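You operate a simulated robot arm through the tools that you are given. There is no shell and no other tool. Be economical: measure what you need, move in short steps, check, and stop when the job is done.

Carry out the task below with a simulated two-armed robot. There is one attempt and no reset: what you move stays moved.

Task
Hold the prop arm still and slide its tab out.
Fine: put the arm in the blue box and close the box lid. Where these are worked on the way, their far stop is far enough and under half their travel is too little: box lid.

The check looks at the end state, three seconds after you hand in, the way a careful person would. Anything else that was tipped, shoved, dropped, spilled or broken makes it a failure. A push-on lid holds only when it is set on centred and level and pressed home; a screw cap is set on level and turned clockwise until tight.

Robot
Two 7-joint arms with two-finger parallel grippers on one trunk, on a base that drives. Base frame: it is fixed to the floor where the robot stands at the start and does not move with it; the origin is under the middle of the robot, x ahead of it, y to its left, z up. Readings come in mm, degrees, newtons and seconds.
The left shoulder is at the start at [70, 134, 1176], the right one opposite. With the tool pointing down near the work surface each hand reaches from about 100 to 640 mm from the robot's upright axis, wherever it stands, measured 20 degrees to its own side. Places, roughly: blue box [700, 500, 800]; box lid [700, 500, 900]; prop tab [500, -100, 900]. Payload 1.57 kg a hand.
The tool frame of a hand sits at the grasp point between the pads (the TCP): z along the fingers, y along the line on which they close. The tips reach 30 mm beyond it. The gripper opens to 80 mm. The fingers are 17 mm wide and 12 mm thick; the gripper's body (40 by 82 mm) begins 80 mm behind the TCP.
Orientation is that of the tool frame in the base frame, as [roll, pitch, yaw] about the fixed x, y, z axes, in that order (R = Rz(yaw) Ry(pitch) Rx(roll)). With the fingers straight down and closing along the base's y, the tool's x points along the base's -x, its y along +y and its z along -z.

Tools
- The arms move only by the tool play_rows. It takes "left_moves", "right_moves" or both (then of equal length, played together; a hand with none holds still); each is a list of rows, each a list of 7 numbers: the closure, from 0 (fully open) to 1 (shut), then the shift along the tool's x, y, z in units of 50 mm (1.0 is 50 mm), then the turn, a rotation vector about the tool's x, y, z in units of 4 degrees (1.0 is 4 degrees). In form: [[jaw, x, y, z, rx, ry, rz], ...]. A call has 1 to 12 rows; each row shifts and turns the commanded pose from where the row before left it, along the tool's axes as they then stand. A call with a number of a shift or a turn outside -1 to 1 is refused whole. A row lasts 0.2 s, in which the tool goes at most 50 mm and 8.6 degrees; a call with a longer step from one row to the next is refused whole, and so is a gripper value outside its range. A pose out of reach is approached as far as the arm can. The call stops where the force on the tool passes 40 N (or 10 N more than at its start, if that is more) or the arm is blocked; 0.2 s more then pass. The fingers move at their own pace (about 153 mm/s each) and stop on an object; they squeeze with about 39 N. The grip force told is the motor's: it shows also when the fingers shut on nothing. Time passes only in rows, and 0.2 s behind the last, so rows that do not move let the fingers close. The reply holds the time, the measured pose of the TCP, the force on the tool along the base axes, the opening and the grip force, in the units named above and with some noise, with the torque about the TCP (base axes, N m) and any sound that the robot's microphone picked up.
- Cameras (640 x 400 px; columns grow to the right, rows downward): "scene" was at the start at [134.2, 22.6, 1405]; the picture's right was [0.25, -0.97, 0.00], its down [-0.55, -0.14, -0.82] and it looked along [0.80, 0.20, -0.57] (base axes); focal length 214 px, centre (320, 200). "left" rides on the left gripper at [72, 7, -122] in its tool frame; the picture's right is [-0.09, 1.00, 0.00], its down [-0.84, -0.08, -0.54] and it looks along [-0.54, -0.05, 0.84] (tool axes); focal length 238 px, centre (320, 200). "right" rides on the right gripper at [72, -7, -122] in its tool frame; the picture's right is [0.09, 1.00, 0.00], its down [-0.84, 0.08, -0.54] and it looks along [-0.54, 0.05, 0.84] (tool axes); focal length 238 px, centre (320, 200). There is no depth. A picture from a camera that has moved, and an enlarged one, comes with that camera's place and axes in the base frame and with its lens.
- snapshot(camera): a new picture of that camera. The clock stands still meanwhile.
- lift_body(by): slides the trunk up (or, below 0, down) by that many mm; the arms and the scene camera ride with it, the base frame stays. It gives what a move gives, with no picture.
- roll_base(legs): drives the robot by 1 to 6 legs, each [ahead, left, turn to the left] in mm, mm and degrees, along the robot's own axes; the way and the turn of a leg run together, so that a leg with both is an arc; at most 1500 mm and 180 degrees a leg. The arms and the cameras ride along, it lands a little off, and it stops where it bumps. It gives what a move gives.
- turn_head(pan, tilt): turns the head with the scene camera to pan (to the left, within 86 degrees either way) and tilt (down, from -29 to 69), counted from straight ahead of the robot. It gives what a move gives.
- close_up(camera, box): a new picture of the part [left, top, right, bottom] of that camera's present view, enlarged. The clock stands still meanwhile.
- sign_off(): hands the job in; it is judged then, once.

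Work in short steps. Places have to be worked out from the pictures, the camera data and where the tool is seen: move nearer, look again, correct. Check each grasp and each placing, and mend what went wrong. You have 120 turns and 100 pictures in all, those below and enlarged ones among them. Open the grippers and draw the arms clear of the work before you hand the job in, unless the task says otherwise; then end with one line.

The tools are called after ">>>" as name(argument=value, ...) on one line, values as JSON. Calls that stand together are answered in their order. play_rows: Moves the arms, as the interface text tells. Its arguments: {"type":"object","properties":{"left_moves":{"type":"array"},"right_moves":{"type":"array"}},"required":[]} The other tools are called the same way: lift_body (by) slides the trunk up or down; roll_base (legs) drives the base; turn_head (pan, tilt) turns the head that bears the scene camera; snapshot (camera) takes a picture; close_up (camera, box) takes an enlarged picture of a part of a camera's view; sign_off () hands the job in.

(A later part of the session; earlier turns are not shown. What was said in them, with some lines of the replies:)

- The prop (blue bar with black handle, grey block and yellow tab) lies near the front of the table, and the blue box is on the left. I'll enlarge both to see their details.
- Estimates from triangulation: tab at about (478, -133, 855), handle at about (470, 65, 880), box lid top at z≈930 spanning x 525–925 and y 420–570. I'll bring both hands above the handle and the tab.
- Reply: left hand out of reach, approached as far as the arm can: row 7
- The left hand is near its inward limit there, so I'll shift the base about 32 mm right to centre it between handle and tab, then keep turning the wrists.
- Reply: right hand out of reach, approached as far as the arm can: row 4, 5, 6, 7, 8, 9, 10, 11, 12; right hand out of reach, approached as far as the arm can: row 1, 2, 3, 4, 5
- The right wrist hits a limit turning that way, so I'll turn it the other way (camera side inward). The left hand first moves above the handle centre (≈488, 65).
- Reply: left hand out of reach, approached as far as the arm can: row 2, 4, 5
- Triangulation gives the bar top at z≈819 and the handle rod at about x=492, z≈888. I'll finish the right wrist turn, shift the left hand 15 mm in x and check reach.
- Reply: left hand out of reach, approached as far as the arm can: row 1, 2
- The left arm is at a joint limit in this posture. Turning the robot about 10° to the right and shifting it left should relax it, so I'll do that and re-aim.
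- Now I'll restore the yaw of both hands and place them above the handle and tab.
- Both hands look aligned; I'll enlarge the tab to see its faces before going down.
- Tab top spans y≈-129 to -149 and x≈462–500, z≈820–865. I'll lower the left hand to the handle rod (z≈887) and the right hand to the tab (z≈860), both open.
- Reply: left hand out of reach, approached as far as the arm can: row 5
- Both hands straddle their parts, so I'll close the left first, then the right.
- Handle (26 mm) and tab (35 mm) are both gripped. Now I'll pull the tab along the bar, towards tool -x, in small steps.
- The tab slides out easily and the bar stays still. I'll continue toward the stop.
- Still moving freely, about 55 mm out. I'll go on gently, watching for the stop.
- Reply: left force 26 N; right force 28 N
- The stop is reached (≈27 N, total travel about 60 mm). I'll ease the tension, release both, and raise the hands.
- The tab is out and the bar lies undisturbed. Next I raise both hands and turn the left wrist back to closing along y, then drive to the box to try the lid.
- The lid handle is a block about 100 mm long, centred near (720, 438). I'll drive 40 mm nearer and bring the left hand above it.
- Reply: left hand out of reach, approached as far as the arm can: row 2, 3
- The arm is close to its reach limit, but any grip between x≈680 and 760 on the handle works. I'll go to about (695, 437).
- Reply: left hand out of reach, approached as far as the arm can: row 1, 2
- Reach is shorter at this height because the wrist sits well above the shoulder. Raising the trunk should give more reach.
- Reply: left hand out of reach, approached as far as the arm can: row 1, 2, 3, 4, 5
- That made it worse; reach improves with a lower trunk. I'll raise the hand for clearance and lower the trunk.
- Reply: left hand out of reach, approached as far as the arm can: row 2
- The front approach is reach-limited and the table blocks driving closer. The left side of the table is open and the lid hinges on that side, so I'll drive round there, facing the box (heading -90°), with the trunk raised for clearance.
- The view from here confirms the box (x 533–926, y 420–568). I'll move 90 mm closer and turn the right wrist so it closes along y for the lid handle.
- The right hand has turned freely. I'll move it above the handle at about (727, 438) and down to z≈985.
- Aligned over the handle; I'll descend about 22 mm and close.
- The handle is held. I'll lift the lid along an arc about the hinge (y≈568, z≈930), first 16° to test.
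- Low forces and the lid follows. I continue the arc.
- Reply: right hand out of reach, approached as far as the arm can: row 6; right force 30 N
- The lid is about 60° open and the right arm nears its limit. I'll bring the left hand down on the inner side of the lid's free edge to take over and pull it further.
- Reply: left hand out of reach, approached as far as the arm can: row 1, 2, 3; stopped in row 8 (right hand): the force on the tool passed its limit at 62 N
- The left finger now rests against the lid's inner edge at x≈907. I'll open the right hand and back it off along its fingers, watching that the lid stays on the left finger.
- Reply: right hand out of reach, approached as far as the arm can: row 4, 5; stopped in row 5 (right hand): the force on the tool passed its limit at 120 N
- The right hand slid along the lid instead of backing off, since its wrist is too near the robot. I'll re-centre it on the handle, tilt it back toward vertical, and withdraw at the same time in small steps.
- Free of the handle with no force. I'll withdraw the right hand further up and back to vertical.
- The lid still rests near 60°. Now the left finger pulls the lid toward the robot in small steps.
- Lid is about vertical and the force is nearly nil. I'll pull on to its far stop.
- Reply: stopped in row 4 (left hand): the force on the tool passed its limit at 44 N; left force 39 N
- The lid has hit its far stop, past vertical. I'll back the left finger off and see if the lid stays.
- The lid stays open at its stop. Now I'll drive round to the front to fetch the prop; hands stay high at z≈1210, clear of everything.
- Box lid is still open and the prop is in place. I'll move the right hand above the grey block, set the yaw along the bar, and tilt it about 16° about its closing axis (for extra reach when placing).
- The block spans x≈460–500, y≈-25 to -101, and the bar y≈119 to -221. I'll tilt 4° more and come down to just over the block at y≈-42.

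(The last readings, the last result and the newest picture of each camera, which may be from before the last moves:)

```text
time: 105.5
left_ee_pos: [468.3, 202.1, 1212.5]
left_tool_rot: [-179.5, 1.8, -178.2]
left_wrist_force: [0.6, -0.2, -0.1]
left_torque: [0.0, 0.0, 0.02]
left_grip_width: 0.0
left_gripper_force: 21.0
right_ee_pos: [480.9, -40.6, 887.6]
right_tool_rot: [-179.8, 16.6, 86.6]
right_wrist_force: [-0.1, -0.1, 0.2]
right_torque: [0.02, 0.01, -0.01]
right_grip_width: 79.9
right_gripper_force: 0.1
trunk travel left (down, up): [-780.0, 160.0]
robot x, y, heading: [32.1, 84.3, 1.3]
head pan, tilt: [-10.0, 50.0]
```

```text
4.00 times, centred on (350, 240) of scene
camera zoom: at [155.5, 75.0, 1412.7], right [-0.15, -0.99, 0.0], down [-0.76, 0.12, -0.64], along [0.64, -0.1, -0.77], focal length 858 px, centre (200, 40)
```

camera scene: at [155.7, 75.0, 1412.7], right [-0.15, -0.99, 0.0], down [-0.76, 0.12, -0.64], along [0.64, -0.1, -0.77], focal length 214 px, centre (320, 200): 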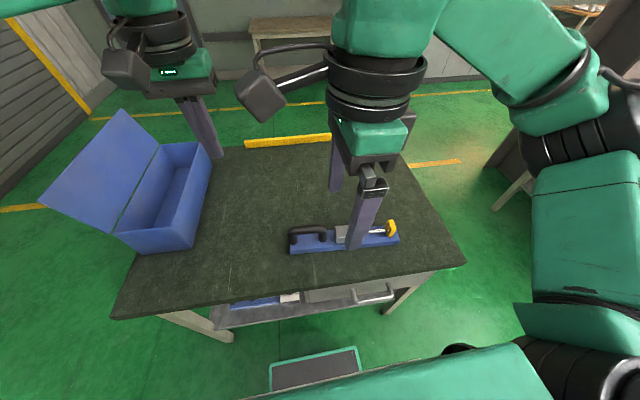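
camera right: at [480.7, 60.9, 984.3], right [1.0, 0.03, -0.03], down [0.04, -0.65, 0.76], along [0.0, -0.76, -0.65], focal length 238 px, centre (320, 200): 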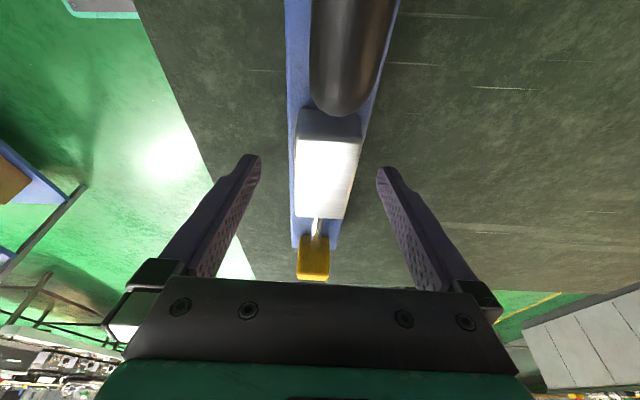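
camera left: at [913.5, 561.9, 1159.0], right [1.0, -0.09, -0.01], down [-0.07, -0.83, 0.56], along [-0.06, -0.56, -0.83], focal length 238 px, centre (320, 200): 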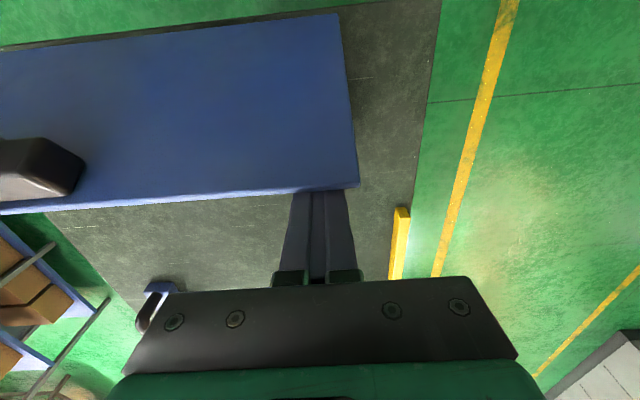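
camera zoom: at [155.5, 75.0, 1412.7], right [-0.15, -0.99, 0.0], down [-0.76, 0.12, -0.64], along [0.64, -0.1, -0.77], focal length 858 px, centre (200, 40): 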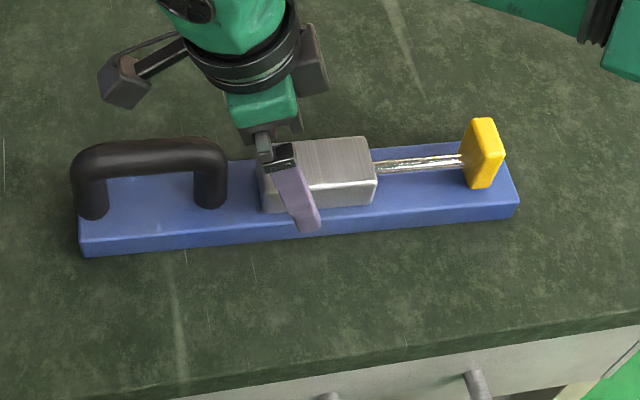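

The block is about 4 mm further in x than the jaw centre. I'll correct, descend 24 mm vertically, and close.

>>> play_rows(right_moves=[[0, 0.07, 0.08, 0.23, 0, 0, 0], [0, 0.07, 0, 0.23, 0, 0, 0], [0, 0, 0, 0, 0, 0, 0], [0.5, 0, 0, 0, 0, 0, 0], [1, 0, 0, 0, 0, 0, 0], [1, 0, 0, 0, 0, 0, 0], [1, 0, 0, 0, 0, 0, 0]])

>>> close_up(camera="scene", box=[270, 190, 430, 290])

```text
time: 107.1
left_ee_pos: [467.6, 202.6, 1212.7]
left_tool_rot: [-179.4, 1.8, -178.1]
left_wrist_force: [0.3, -0.2, -0.1]
left_torque: [-0.01, 0.03, -0.04]
left_grip_width: 0.0
left_gripper_force: 21.4
right_ee_pos: [483.5, -41.4, 864.7]
right_tool_rot: [-179.7, 16.6, 86.6]
right_wrist_force: [0.4, -0.1, -0.4]
right_torque: [-0.17, -0.14, 0.28]
right_grip_width: 43.7
right_gripper_force: 38.6
trunk travel left (down, up): [-780.0, 160.0]
robot x, y, heading: [30.6, 86.2, 1.3]
head pan, tilt: [-10.0, 50.0]
```

```text
4.00 times, centred on (350, 240) of scene
camera zoom: at [155.8, 75.2, 1412.6], right [-0.15, -0.99, 0.0], down [-0.76, 0.12, -0.64], along [0.64, -0.1, -0.77], focal length 858 px, centre (200, 40)
```

zoom: 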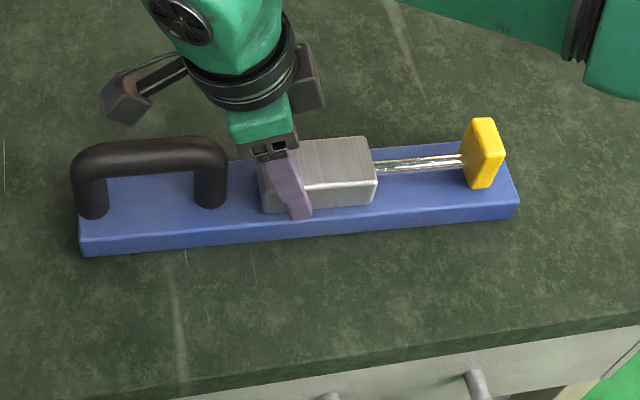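

The block is gripped (44 mm). I'll lift 40 mm straight up and check that the bar stays level.

>>> play_rows(right_moves=[[1, -0.03, 0, -0.1, 0, 0, 0], [1, -0.057, 0, -0.19, 0, 0, 0], [1, -0.057, 0, -0.19, 0, 0, 0], [1, -0.057, 0, -0.19, 0, 0, 0], [1, -0.03, 0, -0.1, 0, 0, 0], [1, 0, 0, 0, 0, 0, 0]])

>>> close_up(camera="scene", box=[270, 190, 430, 290])

```text
time: 108.5
left_ee_pos: [468.2, 203.1, 1212.4]
left_tool_rot: [-179.5, 1.8, -178.3]
left_wrist_force: [0.4, 0.0, -0.3]
left_torque: [0.01, 0.03, -0.02]
left_grip_width: 0.1
left_gripper_force: 21.5
right_ee_pos: [483.8, -42.9, 905.4]
right_tool_rot: [-179.6, 16.6, 86.6]
right_wrist_force: [0.2, -0.3, 0.7]
right_torque: [0.0, 0.01, 0.03]
right_grip_width: 0.1
right_gripper_force: 21.3
trunk travel left (down, up): [-780.0, 160.0]
robot x, y, heading: [29.8, 83.3, 0.9]
head pan, tilt: [-10.0, 50.0]
```

```text
4.00 times, centred on (350, 240) of scene
camera zoom: at [155.8, 75.2, 1412.6], right [-0.15, -0.99, 0.0], down [-0.76, 0.12, -0.64], along [0.64, -0.1, -0.77], focal length 858 px, centre (200, 40)
```

zoom: 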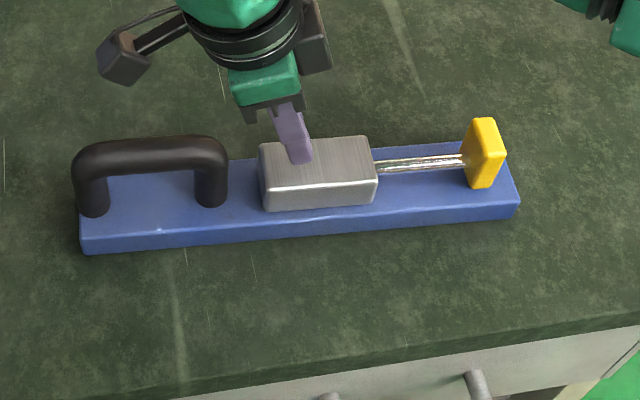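

The grip slipped: the block is lower than I thought (top near z≈846), so the pads only caught its top edge. I'll reopen and go deeper, fingertips just above the bar.

>>> play_rows(right_moves=[[0, 0, 0, 0, 0, 0, 0], [0, 0, 0, 0, 0, 0, 0], [0, 0, 0, 0, 0, 0, 0], [0, 0.053, 0.02, 0.26, 0, 0, 0], [0, 0.053, 0.02, 0.26, 0, 0, 0], [0, 0.053, 0, 0.26, 0, 0, 0], [0, 0.05, 0, 0.24, 0, 0, 0], [0, 0, 0, 0, 0, 0, 0]])

>>> close_up(camera="scene", box=[270, 190, 430, 290])

```text
time: 110.3
left_ee_pos: [467.2, 203.2, 1212.3]
left_tool_rot: [-179.4, 1.8, -178.2]
left_wrist_force: [0.0, 0.3, 0.2]
left_torque: [-0.01, 0.02, -0.02]
left_grip_width: 0.2
left_gripper_force: 21.5
right_ee_pos: [485.6, -49.1, 852.7]
right_tool_rot: [-179.8, 16.6, 86.6]
right_wrist_force: [0.5, 0.3, -0.6]
right_torque: [-0.02, -0.04, 0.01]
right_grip_width: 80.1
right_gripper_force: 0.1
trunk travel left (down, up): [-780.0, 160.0]
robot x, y, heading: [35.3, 80.9, 1.3]
head pan, tilt: [-10.0, 50.0]
```

```text
4.00 times, centred on (350, 240) of scene
camera zoom: at [155.7, 75.2, 1412.6], right [-0.15, -0.99, 0.0], down [-0.76, 0.12, -0.64], along [0.64, -0.1, -0.77], focal length 858 px, centre (200, 40)
```

zoom: 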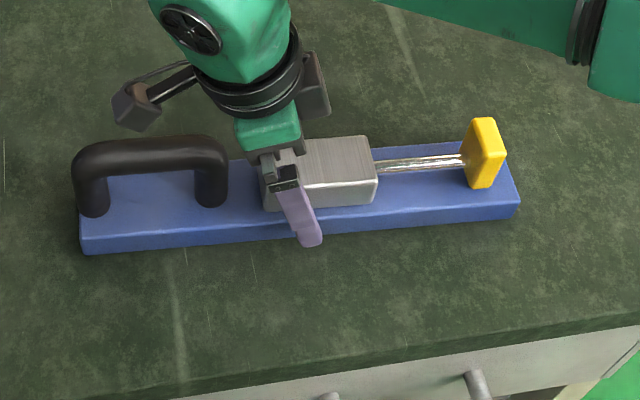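

Deeper now. I'll close and lift a small 10 mm to read the weight.

>>> play_rows(right_moves=[[0.5, 0, 0, 0, 0, 0, 0], [1, 0, 0, 0, 0, 0, 0], [1, 0, 0, 0, 0, 0, 0], [1, 0, 0, 0, 0, 0, 0], [1, 0, 0, 0, 0, 0, 0], [1, -0.03, 0, -0.1, 0, 0, 0], [1, -0.03, 0, -0.1, 0, 0, 0], [1, 0, 0, 0, 0, 0, 0]])

>>> close_up(camera="scene", box=[270, 190, 430, 290])

```text
time: 112.1
left_ee_pos: [469.5, 202.6, 1211.3]
left_tool_rot: [-179.6, 1.8, -178.3]
left_wrist_force: [0.2, 0.4, 0.3]
left_torque: [0.0, -0.02, -0.01]
left_grip_width: 0.0
left_gripper_force: 21.3
right_ee_pos: [486.7, -47.5, 864.2]
right_tool_rot: [-179.7, 16.6, 86.5]
right_wrist_force: [0.3, -0.3, -7.3]
right_torque: [0.05, 0.0, -0.01]
right_grip_width: 59.6
right_gripper_force: 39.0
trunk travel left (down, up): [-780.0, 160.0]
robot x, y, heading: [30.8, 89.0, 1.4]
head pan, tilt: [-10.0, 50.0]
```

```text
4.00 times, centred on (350, 240) of scene
camera zoom: at [157.2, 74.8, 1412.5], right [-0.15, -0.99, 0.0], down [-0.76, 0.12, -0.64], along [0.63, -0.1, -0.77], focal length 858 px, centre (200, 40)
```

zoom: 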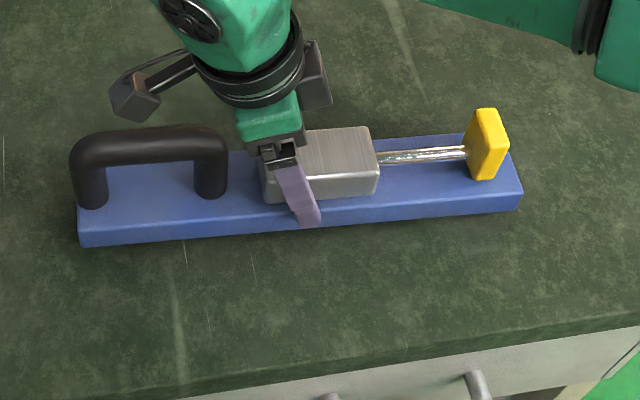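

It's gripped across the bar's 60 mm width, lifted level, weight about 7 N and well balanced. I'll lift it higher and then turn it to lie along x.

>>> play_rows(right_moves=[[1, -0.08, 0, -0.28, 0, 0, 0], [1, -0.14, 0, -0.48, 0, 0, 0], [1, -0.172, 0, -0.575, 0, 0, 0], [1, -0.172, 0, -0.575, 0, 0, 0], [1, -0.172, 0, -0.575, 0, 0, 0], [1, -0.172, 0, -0.575, 0, 0, 0], [1, -0.172, 0, -0.575, 0, 0, 0], [1, -0.14, 0, -0.48, 0, 0, 0], [1, -0.08, 0, -0.28, 0, 0, 0], [1, 0, 0, 0, 0, 0, 0]])

>>> snapshot(camera="scene")

```text
time: 114.3
left_ee_pos: [470.6, 201.9, 1211.4]
left_tool_rot: [-179.5, 1.7, -178.2]
left_wrist_force: [-0.6, 0.1, 0.2]
left_torque: [-0.01, 0.01, -0.02]
left_grip_width: 0.3
left_gripper_force: 20.7
right_ee_pos: [487.4, -47.6, 1091.9]
right_tool_rot: [-179.6, 16.6, 86.7]
right_wrist_force: [0.3, 0.3, -6.7]
right_torque: [0.03, 0.01, -0.03]
right_grip_width: 59.8
right_gripper_force: 39.1
trunk travel left (down, up): [-780.0, 160.0]
robot x, y, heading: [31.8, 86.2, 1.5]
head pan, tilt: [-10.0, 50.0]
```

```text
44 pictures are left
camera scene: at [157.3, 74.7, 1412.5], right [-0.15, -0.99, 0.0], down [-0.76, 0.12, -0.64], along [0.63, -0.1, -0.77], focal length 214 px, centre (320, 200)
```

scene: 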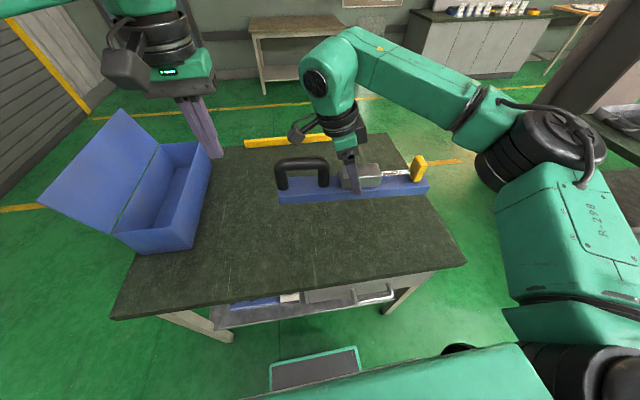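

Bar is level. I'll rotate it about the vertical by ~95° in two calls.

>>> play_rows(right_moves=[[1, 0, 0, 0, -0.286, 0, -0.958], [1, 0, 0, 0, -0.286, 0, -0.958], [1, 0, 0, 0, -0.286, 0, -0.958], [1, 0, 0, 0, -0.286, 0, -0.958], [1, 0, 0, 0, -0.286, 0, -0.958], [1, 0, 0, 0, -0.286, 0, -0.958], [1, 0, 0, 0, -0.286, 0, -0.958], [1, 0, 0, 0, -0.286, 0, -0.958], [1, 0, 0, 0, -0.286, 0, -0.958], [1, 0, 0, 0, -0.286, 0, -0.958], [1, 0, 0, 0, -0.286, 0, -0.958], [1, 0, 0, 0, -0.286, 0, -0.958]])

>>> play_rows(right_moves=[[1, 0, 0, 0, -0.286, 0, -0.958], [1, 0, 0, 0, -0.286, 0, -0.958], [1, 0, 0, 0, -0.286, 0, -0.958], [1, 0, 0, 0, -0.286, 0, -0.958], [1, 0, 0, 0, -0.286, 0, -0.958], [1, 0, 0, 0, -0.286, 0, -0.958], [1, 0, 0, 0, -0.286, 0, -0.958], [1, 0, 0, 0, -0.286, 0, -0.958], [1, 0, 0, 0, -0.286, 0, -0.958], [1, 0, 0, 0, -0.286, 0, -0.958], [1, 0, 0, 0, -0.286, 0, -0.958], [1, 0, 0, 0, -0.2, 0, -0.67]])

>>> snapshot(camera="scene")

```text
time: 116.9
left_ee_pos: [469.6, 202.4, 1212.0]
left_tool_rot: [-179.5, 1.7, -178.3]
left_wrist_force: [0.5, 0.4, 0.9]
left_torque: [-0.02, 0.0, -0.01]
left_grip_width: 0.0
left_gripper_force: 21.4
right_ee_pos: [486.6, -47.5, 1093.0]
right_tool_rot: [-179.8, 16.3, 134.6]
right_wrist_force: [0.8, -0.2, -7.3]
right_torque: [0.0, 0.01, 0.01]
right_grip_width: 59.7
right_gripper_force: 38.7
trunk travel left (down, up): [-780.0, 160.0]
robot x, y, heading: [29.3, 87.2, 1.5]
head pan, tilt: [-10.0, 50.0]
```

```text
time: 119.5
left_ee_pos: [468.4, 202.1, 1211.8]
left_tool_rot: [-179.5, 1.7, -178.2]
left_wrist_force: [-0.1, 0.0, 0.7]
left_torque: [-0.03, 0.01, 0.0]
left_grip_width: 0.2
left_gripper_force: 20.7
right_ee_pos: [488.4, -48.3, 1093.4]
right_tool_rot: [179.9, 16.2, -178.7]
right_wrist_force: [0.0, -0.8, -6.5]
right_torque: [-0.01, 0.05, -0.01]
right_grip_width: 59.8
right_gripper_force: 39.0
trunk travel left (down, up): [-780.0, 160.0]
robot x, y, heading: [30.7, 86.8, 1.4]
head pan, tilt: [-10.0, 50.0]
```

```text
43 pictures are left
camera scene: at [157.0, 74.7, 1412.5], right [-0.15, -0.99, 0.0], down [-0.76, 0.12, -0.64], along [0.63, -0.1, -0.77], focal length 214 px, centre (320, 200)
```

scene: 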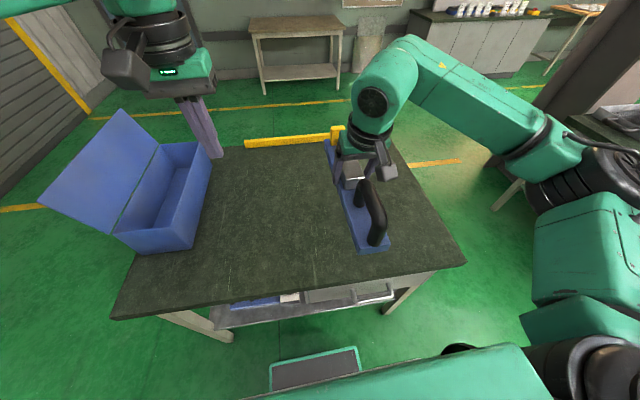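

Now the bar lies along x with the handle toward the robot. I'll straighten the heading and strafe left so the bar comes beside the box's y.

>>> roll_base(legs=[[0, 0, -1.4], [0, 525, 0]])

>>> turn_head(pan=-8, tilt=42)

>>> snapshot(camera="scene")

>>> snapshot(camera="right")

```text
time: 122.9
left_ee_pos: [474.6, 712.8, 1212.3]
left_tool_rot: [-179.5, 1.7, -179.8]
left_wrist_force: [-0.6, 0.0, -0.4]
left_torque: [0.03, 0.01, 0.03]
left_grip_width: 0.1
left_gripper_force: 21.4
right_ee_pos: [484.5, 463.6, 1092.2]
right_tool_rot: [179.9, 16.1, 179.7]
right_wrist_force: [0.1, 0.0, -7.2]
right_torque: [-0.01, -0.01, -0.02]
right_grip_width: 59.9
right_gripper_force: 39.2
trunk travel left (down, up): [-780.0, 160.0]
robot x, y, heading: [33.2, 610.1, -0.6]
head pan, tilt: [-10.0, 50.0]
```

```text
time: 123.5
left_ee_pos: [475.0, 713.4, 1211.8]
left_tool_rot: [-179.5, 1.7, -179.8]
left_wrist_force: [0.3, 0.5, 0.6]
left_torque: [-0.03, 0.0, 0.01]
left_grip_width: 0.0
left_gripper_force: 21.4
right_ee_pos: [486.5, 464.1, 1092.2]
right_tool_rot: [179.9, 16.2, 179.7]
right_wrist_force: [0.1, 0.0, -6.9]
right_torque: [-0.01, 0.02, 0.01]
right_grip_width: 59.8
right_gripper_force: 39.3
trunk travel left (down, up): [-780.0, 160.0]
robot x, y, heading: [38.4, 610.0, -0.2]
head pan, tilt: [-8.0, 42.0]
```

```text
42 pictures are left
camera scene: at [165.4, 597.1, 1423.7], right [-0.14, -0.99, 0.0], down [-0.66, 0.1, -0.74], along [0.73, -0.11, -0.67], focal length 214 px, centre (320, 200)
```

scene: 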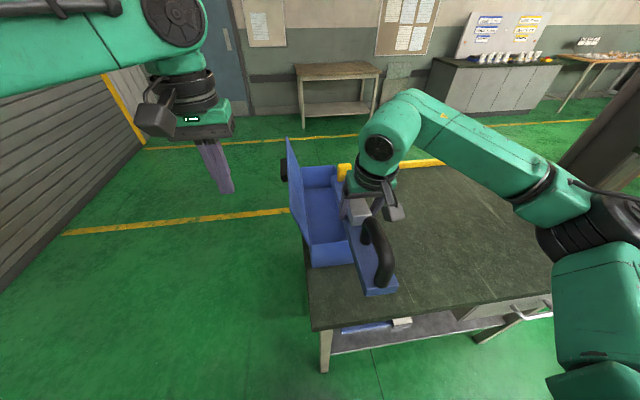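

```text
41 pictures are left
camera right: at [383.0, 456.7, 1189.1], right [-0.08, 1.0, -0.03], down [0.65, 0.07, 0.75], along [0.75, 0.05, -0.66], focal length 238 px, centre (320, 200)
```

right: 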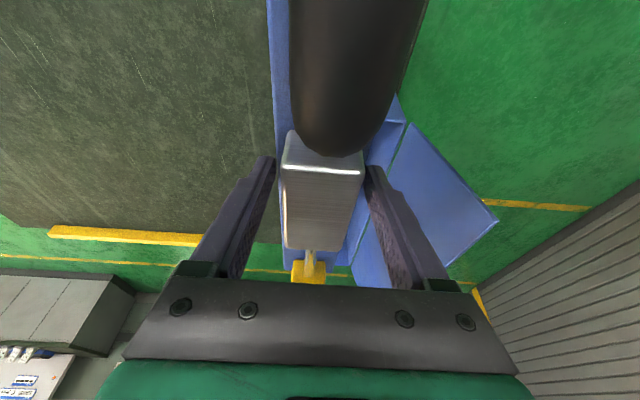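

I'll enlarge the box area to measure its rim accurately before inserting.

>>> close_up(camera="scene", box=[260, 120, 420, 310])

```text
2.11 times, centred on (340, 215) of scene
camera zoom: at [165.4, 597.1, 1423.7], right [-0.14, -0.99, 0.0], down [-0.66, 0.1, -0.74], along [0.73, -0.11, -0.67], focal length 452 px, centre (278, 168)
```

zoom: 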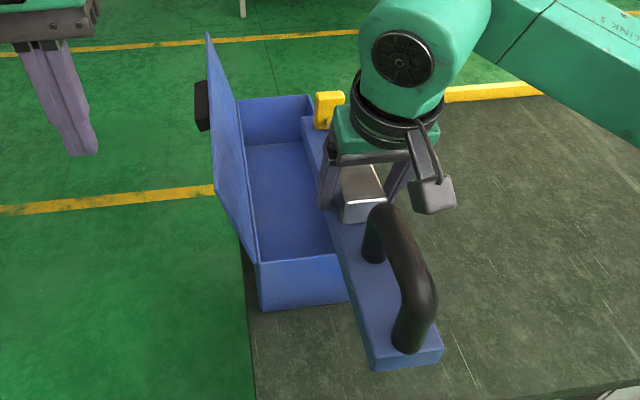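

Box is unmoved (x 531–929, y 420–570). The bar extends about 165 mm behind and 175 mm ahead of the TCP, so the TCP must end near (715, 494). I'll drive forward now.

>>> roll_base(legs=[[102, 0, 0]])

>>> play_rows(right_moves=[[1, -0.55, 0.2, 0.16, 0, 0, 0], [1, -0.55, 0.2, 0.16, 0, 0, 0], [1, -0.55, 0.2, 0.16, 0, 0, 0], [1, -0.55, 0, 0.16, 0, 0, 0], [1, 0, 0, 0, 0, 0, 0]])

>>> snapshot(camera="scene")

```text
time: 124.7
left_ee_pos: [572.6, 713.5, 1213.5]
left_tool_rot: [-179.6, 1.9, -179.7]
left_wrist_force: [-0.2, -0.8, 0.1]
left_torque: [-0.03, -0.03, 0.0]
left_grip_width: 0.0
left_gripper_force: 21.1
right_ee_pos: [584.8, 463.3, 1093.8]
right_tool_rot: [180.0, 16.4, 179.7]
right_wrist_force: [-0.5, -0.4, -7.0]
right_torque: [0.02, 0.0, 0.01]
right_grip_width: 59.6
right_gripper_force: 38.7
trunk travel left (down, up): [-780.0, 160.0]
robot x, y, heading: [132.1, 608.8, -0.2]
head pan, tilt: [-8.0, 42.0]
```

```text
time: 125.9
left_ee_pos: [575.0, 714.5, 1211.4]
left_tool_rot: [-179.6, 1.8, -179.7]
left_wrist_force: [0.8, -0.4, 0.0]
left_torque: [0.01, 0.01, -0.01]
left_grip_width: 0.0
left_gripper_force: 21.6
right_ee_pos: [702.7, 492.5, 1092.6]
right_tool_rot: [180.0, 16.3, 179.8]
right_wrist_force: [-0.2, 0.4, -8.2]
right_torque: [-0.01, 0.02, -0.01]
right_grip_width: 59.5
right_gripper_force: 38.9
trunk travel left (down, up): [-780.0, 160.0]
robot x, y, heading: [135.0, 607.8, -0.1]
head pan, tilt: [-8.0, 42.0]
```

```text
39 pictures are left
camera scene: at [267.1, 596.4, 1423.8], right [-0.14, -0.99, 0.0], down [-0.66, 0.1, -0.74], along [0.73, -0.11, -0.67], focal length 214 px, centre (320, 200)
```

scene: 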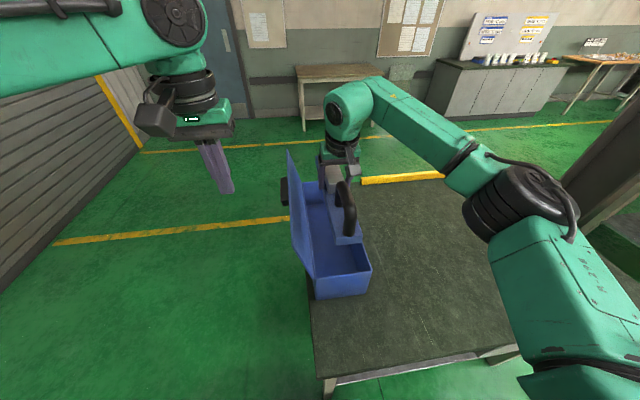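

Reach is fine. I'll advance the last 12 mm and lower to just above the rim, then check alignment.

>>> play_rows(right_moves=[[1, -0.23, 0.03, 0.067, 0, 0, 0], [1, 0.13, 0, 0.45, 0, 0, 0], [1, 0.174, 0, 0.595, 0, 0, 0], [1, 0.174, 0, 0.595, 0, 0, 0], [1, 0, 0, 0, 0, 0, 0]])

>>> close_up(camera="scene", box=[260, 120, 420, 310])

>>> snapshot(camera="right")

```text
time: 127.1
left_ee_pos: [576.0, 713.2, 1212.0]
left_tool_rot: [-179.5, 1.8, -179.7]
left_wrist_force: [0.9, -0.6, 0.0]
left_torque: [-0.01, 0.02, -0.04]
left_grip_width: 0.0
left_gripper_force: 21.5
right_ee_pos: [714.9, 495.0, 1007.5]
right_tool_rot: [-180.0, 16.3, 179.7]
right_wrist_force: [-0.6, 0.4, -7.0]
right_torque: [0.0, -0.03, -0.02]
right_grip_width: 59.7
right_gripper_force: 39.3
trunk travel left (down, up): [-780.0, 160.0]
robot x, y, heading: [136.8, 608.1, -0.2]
head pan, tilt: [-8.0, 42.0]
```

```text
2.11 times, centred on (340, 215) of scene
camera zoom: at [267.6, 596.8, 1423.7], right [-0.14, -0.99, 0.0], down [-0.66, 0.1, -0.74], along [0.73, -0.11, -0.67], focal length 452 px, centre (278, 168)
```

zoom: 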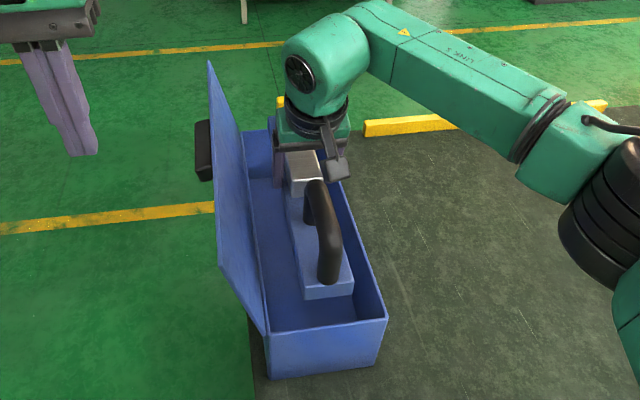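

```text
37 pictures are left
camera right: at [612.4, 487.6, 1103.5], right [-0.08, 1.0, -0.03], down [0.65, 0.07, 0.75], along [0.75, 0.05, -0.66], focal length 238 px, centre (320, 200)
```

right: 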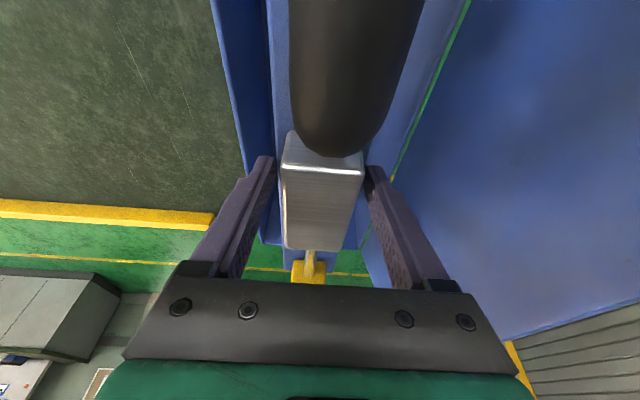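

Well centred over the opening. I'll lower it in, slowing near the floor.

>>> play_rows(right_moves=[[1, 0.14, 0, 0.48, 0, 0, 0], [1, 0.14, 0, 0.48, 0, 0, 0], [1, 0.14, 0, 0.48, 0, 0, 0], [1, 0.14, 0, 0.48, 0, 0, 0], [1, 0.11, 0, 0.38, 0, 0, 0], [1, 0, 0, 0, 0, 0, 0]])

>>> close_up(camera="scene", box=[260, 120, 420, 310])

```text
time: 128.5
left_ee_pos: [576.5, 713.7, 1212.2]
left_tool_rot: [-179.5, 1.8, -179.7]
left_wrist_force: [-0.1, 0.5, 0.2]
left_torque: [0.0, 0.02, -0.02]
left_grip_width: 0.1
left_gripper_force: 21.0
right_ee_pos: [714.2, 494.3, 886.7]
right_tool_rot: [-179.9, 16.1, 179.8]
right_wrist_force: [0.0, 0.1, -7.6]
right_torque: [0.0, 0.06, -0.03]
right_grip_width: 59.6
right_gripper_force: 39.3
trunk travel left (down, up): [-780.0, 160.0]
robot x, y, heading: [132.5, 610.0, -0.1]
head pan, tilt: [-8.0, 42.0]
```

```text
2.11 times, centred on (340, 215) of scene
camera zoom: at [267.7, 596.8, 1423.7], right [-0.14, -0.99, 0.0], down [-0.66, 0.1, -0.74], along [0.73, -0.11, -0.67], focal length 452 px, centre (278, 168)
```

zoom: 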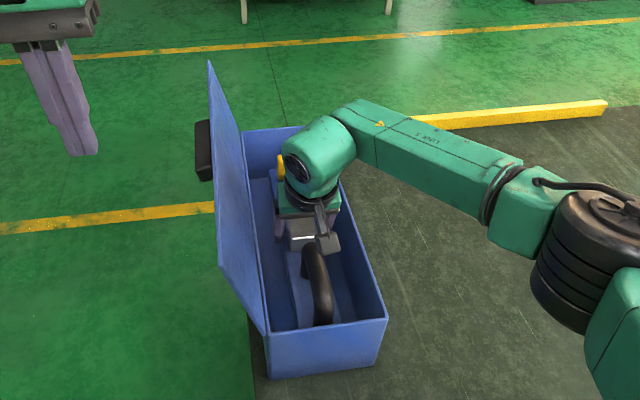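

Inside now. I go down slowly until the floor takes the weight.

>>> play_rows(right_moves=[[1, 0.028, 0, 0.096, 0, 0, 0], [1, 0.028, 0, 0.096, 0, 0, 0], [1, 0.028, 0, 0.096, 0, 0, 0], [1, 0.028, 0, 0.096, 0, 0, 0], [1, 0, 0, 0, 0, 0, 0]])

```text
time: 129.7
left_ee_pos: [576.5, 712.9, 1211.9]
left_tool_rot: [-179.5, 1.7, -179.7]
left_wrist_force: [0.5, 0.9, -0.7]
left_torque: [0.02, 0.01, 0.02]
left_grip_width: 0.0
left_gripper_force: 21.2
right_ee_pos: [714.7, 494.6, 867.1]
right_tool_rot: [179.9, 16.1, 179.7]
right_wrist_force: [-0.2, 0.1, -6.9]
right_torque: [0.02, 0.01, 0.03]
right_grip_width: 59.4
right_gripper_force: 39.3
trunk travel left (down, up): [-780.0, 160.0]
robot x, y, heading: [137.0, 609.5, -0.2]
head pan, tilt: [-8.0, 42.0]
```

>>> play_rows(right_moves=[[1, 0.014, 0, 0.048, 0, 0, 0], [1, 0.014, 0, 0.048, 0, 0, 0], [1, 0.014, 0, 0.048, 0, 0, 0], [1, 0.014, 0, 0.048, 0, 0, 0], [1, 0, 0, 0, 0, 0, 0]])

```text
time: 130.9
left_ee_pos: [575.5, 713.9, 1213.4]
left_tool_rot: [-179.5, 1.9, -179.8]
left_wrist_force: [-0.2, 0.2, 0.4]
left_torque: [-0.03, -0.04, -0.01]
left_grip_width: 0.1
left_gripper_force: 20.7
right_ee_pos: [714.7, 493.9, 858.5]
right_tool_rot: [179.8, 16.4, 179.7]
right_wrist_force: [2.3, -1.8, 1.8]
right_torque: [-0.3, -1.0, -0.07]
right_grip_width: 59.6
right_gripper_force: 39.0
trunk travel left (down, up): [-780.0, 160.0]
robot x, y, heading: [134.1, 608.9, -0.2]
head pan, tilt: [-8.0, 42.0]
```

Floor contact reached. I'll open the hand and lift straight out.

>>> play_rows(right_moves=[[0.6, 0, 0, 0, 0, 0, 0], [0.2, 0, 0, 0, 0, 0, 0], [0, 0, 0, 0, 0, 0, 0], [0, 0, 0, 0, 0, 0, 0], [0, -0.06, 0, -0.2, 0, 0, 0], [0, -0.1, 0, -0.35, 0, 0, 0], [0, -0.14, 0, -0.48, 0, 0, 0], [0, -0.174, 0, -0.595, 0, 0, 0], [0, -0.174, 0, -0.595, 0, 0, 0], [0, -0.174, 0, -0.595, 0, 0, 0], [0, -0.174, 0, -0.595, 0, 0, 0], [0, -0.174, 0, -0.595, 0, 0, 0]])

>>> close_up(camera="scene", box=[260, 120, 420, 310])

>>> snapshot(camera="right")

```text
time: 133.5
left_ee_pos: [575.3, 714.7, 1212.6]
left_tool_rot: [-179.4, 1.8, -179.6]
left_wrist_force: [0.5, -1.2, 0.2]
left_torque: [-0.02, -0.04, -0.03]
left_grip_width: 0.1
left_gripper_force: 21.5
right_ee_pos: [712.9, 496.1, 1068.0]
right_tool_rot: [179.9, 16.4, 179.8]
right_wrist_force: [0.4, -0.3, 0.7]
right_torque: [0.0, 0.0, -0.03]
right_grip_width: 80.1
right_gripper_force: 0.1
trunk travel left (down, up): [-780.0, 160.0]
robot x, y, heading: [138.9, 606.8, -0.2]
head pan, tilt: [-8.0, 42.0]
```

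```text
2.11 times, centred on (340, 215) of scene
camera zoom: at [265.8, 597.4, 1423.9], right [-0.14, -0.99, 0.0], down [-0.66, 0.1, -0.74], along [0.74, -0.11, -0.67], focal length 452 px, centre (278, 168)
```

zoom: 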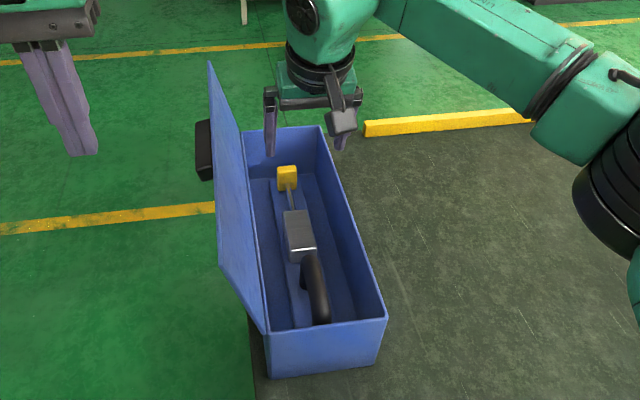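

```text
34 pictures are left
camera right: at [610.4, 487.8, 1164.5], right [-0.08, 1.0, -0.03], down [0.65, 0.07, 0.76], along [0.75, 0.05, -0.66], focal length 238 px, centre (320, 200)
```

right: 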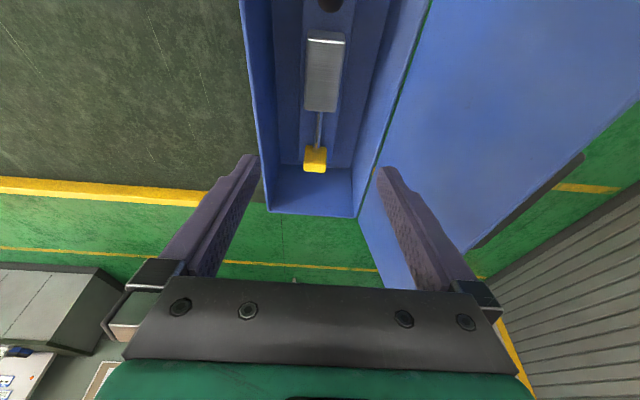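

The arm lies flat inside with its tab out. Next I clear the right hand to the right, then shift the robot right so the left hand can work on the lid's outer side.

>>> play_rows(right_moves=[[0, -0.2, -0.5, -0.5, 0, 0, 0], [0, -0.1, -0.8, -0.3, 0, 0, 0], [0, 0, -0.9, 0, 0, 0, 0], [0, 0, -0.9, 0, 0, 0, 0]])

>>> roll_base(legs=[[0, -205, 0]])

>>> play_rows(left_moves=[[1, -0.2, 0.75, 0, 0, 0, 0], [1, -0.2, 0.75, 0, 0, 0, 0], [1, 0, 0.75, 0, 0, 0, 0], [1, 0, 0.75, 0, 0, 0, 0], [1, 0, 0, 0.8, 0, 0, 0], [1, 0, 0, 0.8, 0, 0, 0], [1, 0, 0, 0.8, 0, 0, 0], [1, 0, 0, 0.7, 0, 0, 0], [1, 0, 0, 0, 0, 0, 0]])

>>> turn_head(pan=20, tilt=42)

>>> snapshot(camera="scene")

```text
time: 134.5
left_ee_pos: [574.1, 713.1, 1212.9]
left_tool_rot: [-179.5, 1.8, -179.7]
left_wrist_force: [1.2, -0.7, -0.1]
left_torque: [0.0, 0.04, 0.01]
left_grip_width: 0.0
left_gripper_force: 20.8
right_ee_pos: [714.6, 337.6, 1110.3]
right_tool_rot: [179.9, 16.3, 179.6]
right_wrist_force: [0.4, -0.5, 0.0]
right_torque: [0.04, -0.03, -0.01]
right_grip_width: 80.0
right_gripper_force: 0.0
trunk travel left (down, up): [-780.0, 160.0]
robot x, y, heading: [135.8, 608.2, -0.3]
head pan, tilt: [-8.0, 42.0]
```

```text
time: 136.1
left_ee_pos: [574.2, 512.7, 1212.9]
left_tool_rot: [-179.2, 1.7, -179.6]
left_wrist_force: [0.8, 0.4, 0.0]
left_torque: [0.0, 0.0, 0.0]
left_grip_width: 0.0
left_gripper_force: 21.7
right_ee_pos: [715.2, 138.0, 1110.5]
right_tool_rot: [-179.9, 16.3, 179.9]
right_wrist_force: [-0.6, 0.5, 0.7]
right_torque: [-0.03, 0.02, 0.01]
right_grip_width: 79.9
right_gripper_force: 0.0
trunk travel left (down, up): [-780.0, 160.0]
robot x, y, heading: [133.6, 405.0, -0.3]
head pan, tilt: [-8.0, 42.0]
```

```text
time: 138.1
left_ee_pos: [597.6, 658.9, 1058.2]
left_tool_rot: [-179.4, 1.8, -179.7]
left_wrist_force: [-0.3, 0.3, 0.2]
left_torque: [-0.01, -0.01, -0.01]
left_grip_width: 0.0
left_gripper_force: 21.2
right_ee_pos: [714.0, 135.9, 1110.7]
right_tool_rot: [180.0, 16.3, 179.8]
right_wrist_force: [-0.1, -0.1, -0.2]
right_torque: [-0.01, 0.03, 0.01]
right_grip_width: 79.9
right_gripper_force: 0.2
trunk travel left (down, up): [-780.0, 160.0]
robot x, y, heading: [135.4, 401.1, -0.2]
head pan, tilt: [-8.0, 42.0]
```

```text
time: 139.1
left_ee_pos: [597.5, 659.4, 1057.5]
left_tool_rot: [-179.5, 1.8, -179.6]
left_wrist_force: [-0.1, 0.5, -0.5]
left_torque: [0.0, -0.01, -0.02]
left_grip_width: 0.1
left_gripper_force: 21.7
right_ee_pos: [714.6, 136.0, 1109.9]
right_tool_rot: [-179.9, 16.3, 179.8]
right_wrist_force: [-0.1, -0.2, -0.1]
right_torque: [-0.04, -0.02, 0.01]
right_grip_width: 79.9
right_gripper_force: 0.0
trunk travel left (down, up): [-780.0, 160.0]
robot x, y, heading: [135.8, 404.7, -0.5]
head pan, tilt: [20.0, 42.0]
```

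```text
33 pictures are left
camera scene: at [261.6, 432.4, 1423.9], right [0.34, -0.94, 0.0], down [-0.63, -0.23, -0.74], along [0.7, 0.25, -0.67], focal length 214 px, centre (320, 200)
```

scene: 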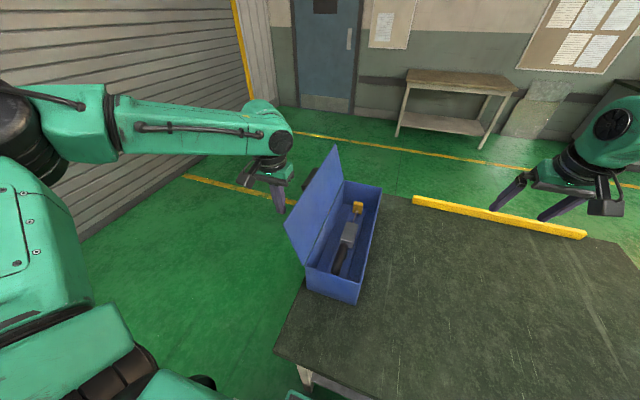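

The left fingers stand outside the lid. I'll push it toward -y past vertical in small steps.

>>> play_rows(left_moves=[[1, 0, -0.4, 0, 0, 0, 0], [1, 0, -0.3, 0, 0, 0, 0], [1, 0, -0.3, 0, 0, 0, 0], [1, 0, -0.3, 0, 0, 0, 0], [1, 0, -0.3, 0, 0, 0, 0], [1, 0, -0.3, 0, 0, 0, 0], [1, 0, -0.3, 0, 0, 0, 0], [1, 0, -0.3, 0, 0, 0, 0]])

>>> snapshot(camera="scene")

```text
time: 140.9
left_ee_pos: [599.8, 533.2, 1058.6]
left_tool_rot: [-179.4, 1.8, -179.6]
left_wrist_force: [-0.6, -0.2, -0.2]
left_torque: [0.02, -0.01, 0.0]
left_grip_width: 0.2
left_gripper_force: 21.1
right_ee_pos: [714.0, 137.0, 1110.5]
right_tool_rot: [-179.9, 16.3, 179.8]
right_wrist_force: [-1.0, 0.0, -0.7]
right_torque: [-0.02, 0.01, -0.02]
right_grip_width: 79.9
right_gripper_force: 0.1
trunk travel left (down, up): [-780.0, 160.0]
robot x, y, heading: [135.6, 405.8, 0.0]
head pan, tilt: [20.0, 42.0]
```

```text
32 pictures are left
camera scene: at [261.9, 432.2, 1423.8], right [0.34, -0.94, 0.0], down [-0.63, -0.23, -0.74], along [0.7, 0.25, -0.67], focal length 214 px, centre (320, 200)
```

scene: 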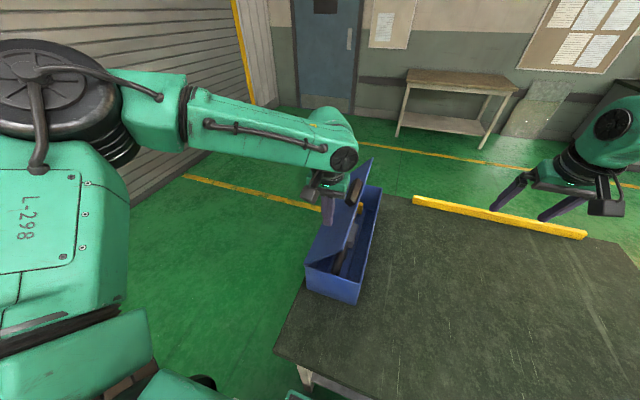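

The lid follows and stays where pushed (about 65°). I continue, pushing over and down.

>>> play_rows(left_moves=[[1, 0, -0.3, 0.2, 0, 0, 0], [1, 0, -0.3, 0.2, 0, 0, 0], [1, 0, -0.3, 0.25, 0, 0, 0], [1, 0, -0.3, 0.3, 0, 0, 0], [1, 0, -0.2, 0.3, 0, 0, 0]])

>>> snapshot(camera="scene")

```text
time: 142.1
left_ee_pos: [588.4, 480.9, 1001.3]
left_tool_rot: [-179.4, 2.0, -179.6]
left_wrist_force: [-0.3, 0.9, -0.1]
left_torque: [0.0, 0.02, -0.06]
left_grip_width: 0.0
left_gripper_force: 21.3
left hand out of reach, approached as far as the arm can: row 4, 5
right_ee_pos: [713.8, 136.4, 1110.1]
right_tool_rot: [-180.0, 16.3, 179.8]
right_wrist_force: [0.4, -0.1, 0.0]
right_torque: [0.01, -0.04, -0.01]
right_grip_width: 80.0
right_gripper_force: 0.1
trunk travel left (down, up): [-780.0, 160.0]
robot x, y, heading: [130.6, 401.8, -0.2]
head pan, tilt: [20.0, 42.0]
```

```text
31 pictures are left
camera scene: at [261.2, 432.5, 1423.9], right [0.34, -0.94, 0.0], down [-0.63, -0.23, -0.74], along [0.7, 0.25, -0.67], focal length 214 px, centre (320, 200)
```

scene: 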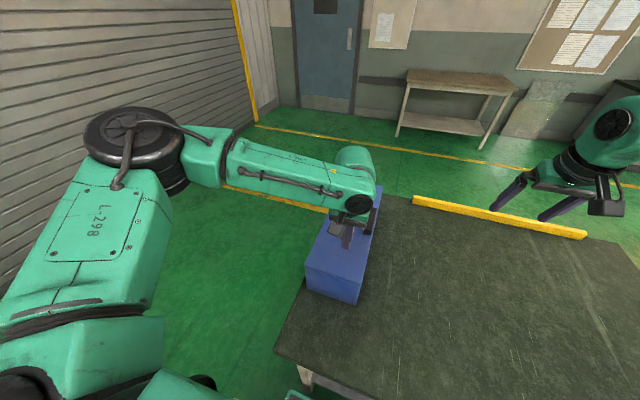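

The lid looks down or almost down; I'll zoom in to see whether a gap remains.

>>> close_up(camera="scene", box=[280, 170, 400, 310])

```text
2.86 times, centred on (340, 240) of scene
camera zoom: at [261.2, 432.5, 1423.9], right [0.34, -0.94, 0.0], down [-0.63, -0.23, -0.74], along [0.7, 0.25, -0.67], focal length 613 px, centre (263, 86)
```

zoom: 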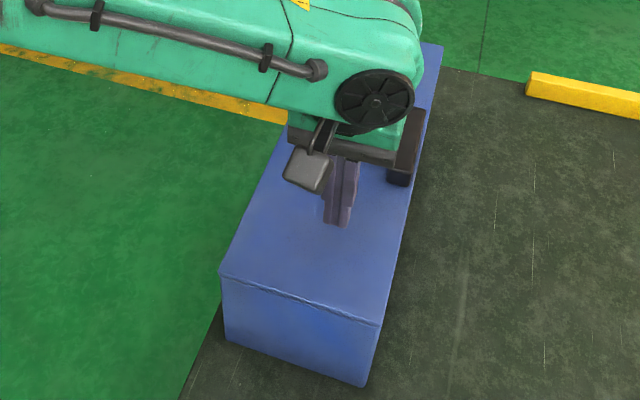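

The lid appears fully down. I'll press gently on top to make sure it's home, watching force.

>>> play_rows(left_moves=[[1, 0, 0, 0.3, 0, 0, 0], [1, 0, 0, 0.25, 0, 0, 0], [1, 0, 0, 0.1, 0, 0, 0], [1, 0, 0, 0.06, 0, 0, 0], [1, 0, 0, 0.06, 0, 0, 0], [1, 0, 0, 0.06, 0, 0, 0]])

```text
time: 143.5
left_ee_pos: [583.0, 490.5, 963.7]
left_tool_rot: [-179.5, 1.8, -179.6]
left_wrist_force: [0.7, 0.2, 0.2]
left_torque: [0.02, 0.03, 0.0]
left_grip_width: 0.0
left_gripper_force: 21.6
left hand out of reach, approached as far as the arm can: row 1, 2, 4
right_ee_pos: [714.2, 135.9, 1109.9]
right_tool_rot: [-179.9, 16.4, 179.7]
right_wrist_force: [-0.7, 0.4, 1.0]
right_torque: [-0.02, -0.03, 0.0]
right_grip_width: 80.1
right_gripper_force: 0.0
trunk travel left (down, up): [-780.0, 160.0]
robot x, y, heading: [132.9, 406.7, -0.4]
head pan, tilt: [20.0, 42.0]
```

>>> play_rows(left_moves=[[1, 0, 0, 0.04, 0, 0, 0], [1, 0, 0, 0.04, 0, 0, 0], [1, 0, 0, 0.04, 0, 0, 0], [1, 0, 0, 0.04, 0, 0, 0]])

```text
time: 144.6
left_ee_pos: [581.1, 490.5, 963.9]
left_tool_rot: [-179.1, 2.8, -179.7]
left_wrist_force: [-6.5, -1.2, 12.8]
left_torque: [0.03, 0.23, 0.05]
left_grip_width: 0.2
left_gripper_force: 21.1
left hand out of reach, approached as far as the arm can: row 2
right_ee_pos: [709.7, 136.6, 1111.0]
right_tool_rot: [-180.0, 16.5, 179.8]
right_wrist_force: [-1.7, 0.4, -0.5]
right_torque: [0.01, -0.01, 0.01]
right_grip_width: 80.1
right_gripper_force: 0.0
trunk travel left (down, up): [-780.0, 160.0]
robot x, y, heading: [135.6, 403.3, -0.5]
head pan, tilt: [20.0, 42.0]
stopped in row 4 (left hand): the force on the tool passed its limit at 42 N (the readings are from after the stop); the commanded pose is now the measured one
```

The lid is solid at z≈933, its closed height. I'll raise the left hand, open it, back the robot off and check the result.

>>> play_rows(left_moves=[[1, 0, 0, -0.3, 0, 0, 0], [1, 0, 0, -0.7, 0, 0, 0], [1, 0, 0, -0.9, 0, 0, 0], [0.5, 0, 0, -0.9, 0, 0, 0], [0, 0, 0, -0.9, 0, 0, 0], [0, 0, 0, 0, 0, 0, 0]])

>>> roll_base(legs=[[-200, 0, 0]])

>>> snapshot(camera="scene")

>>> close_up(camera="scene", box=[240, 120, 440, 260])

```text
time: 146.0
left_ee_pos: [575.5, 494.5, 1145.5]
left_tool_rot: [-179.1, 2.6, -179.6]
left_wrist_force: [0.6, -0.1, -0.5]
left_torque: [0.02, 0.04, 0.02]
left_grip_width: 79.9
left_gripper_force: 0.1
right_ee_pos: [714.8, 136.4, 1110.7]
right_tool_rot: [180.0, 16.2, 179.8]
right_wrist_force: [-0.4, -0.8, -0.4]
right_torque: [0.02, 0.01, 0.01]
right_grip_width: 79.9
right_gripper_force: 0.0
trunk travel left (down, up): [-780.0, 160.0]
robot x, y, heading: [133.4, 404.3, -0.1]
head pan, tilt: [20.0, 42.0]
```

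```text
time: 147.6
left_ee_pos: [377.6, 497.1, 1143.6]
left_tool_rot: [-179.1, 2.4, -179.5]
left_wrist_force: [-0.3, -0.1, 0.4]
left_torque: [-0.01, 0.07, -0.03]
left_grip_width: 79.8
left_gripper_force: 0.0
right_ee_pos: [516.2, 137.1, 1109.9]
right_tool_rot: [180.0, 16.2, 180.0]
right_wrist_force: [0.3, -0.1, 0.0]
right_torque: [0.0, -0.01, 0.02]
right_grip_width: 80.0
right_gripper_force: 0.0
trunk travel left (down, up): [-780.0, 160.0]
robot x, y, heading: [-59.9, 404.2, -0.1]
head pan, tilt: [20.0, 42.0]
```

```text
29 pictures are left
camera scene: at [64.5, 433.0, 1423.5], right [0.34, -0.94, 0.0], down [-0.63, -0.23, -0.74], along [0.7, 0.25, -0.67], focal length 214 px, centre (320, 200)
```

scene: 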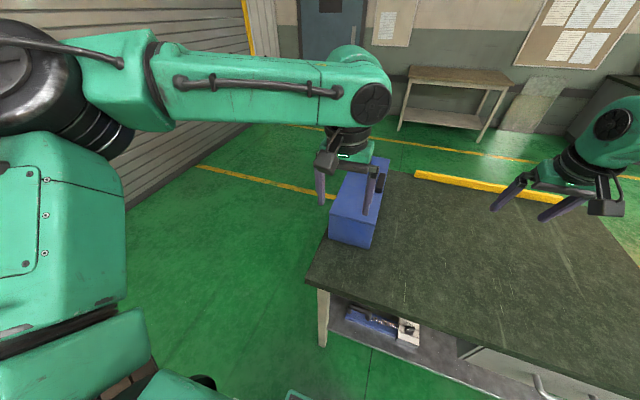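

```text
2.86 times, centred on (340, 190) of scene
camera zoom: at [64.5, 433.0, 1423.5], right [0.34, -0.94, 0.0], down [-0.63, -0.23, -0.74], along [0.7, 0.25, -0.67], focal length 613 px, centre (263, 229)
```

zoom: 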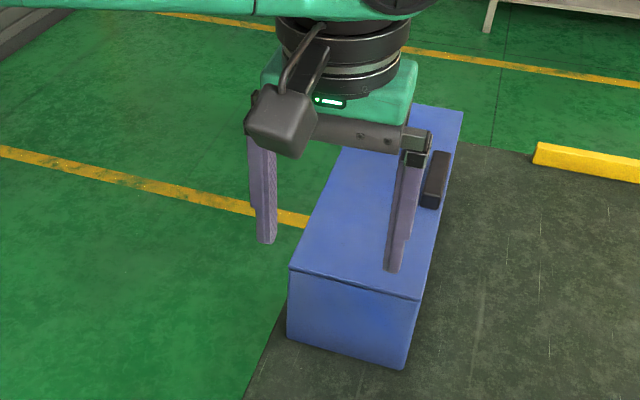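

The lid is closed, the box is where it stood, and both hands are open and clear. I'll hand in.

>>> sign_off()

```text
The job is handed in.
```

I slid the prop arm's tab out to its stop (about 60 mm), laid the arm flat in the blue box and closed the lid. The bar slipped about 5 mm in the holding hand when the tab reached its stop. Both grippers are open and clear, and the job is handed in.
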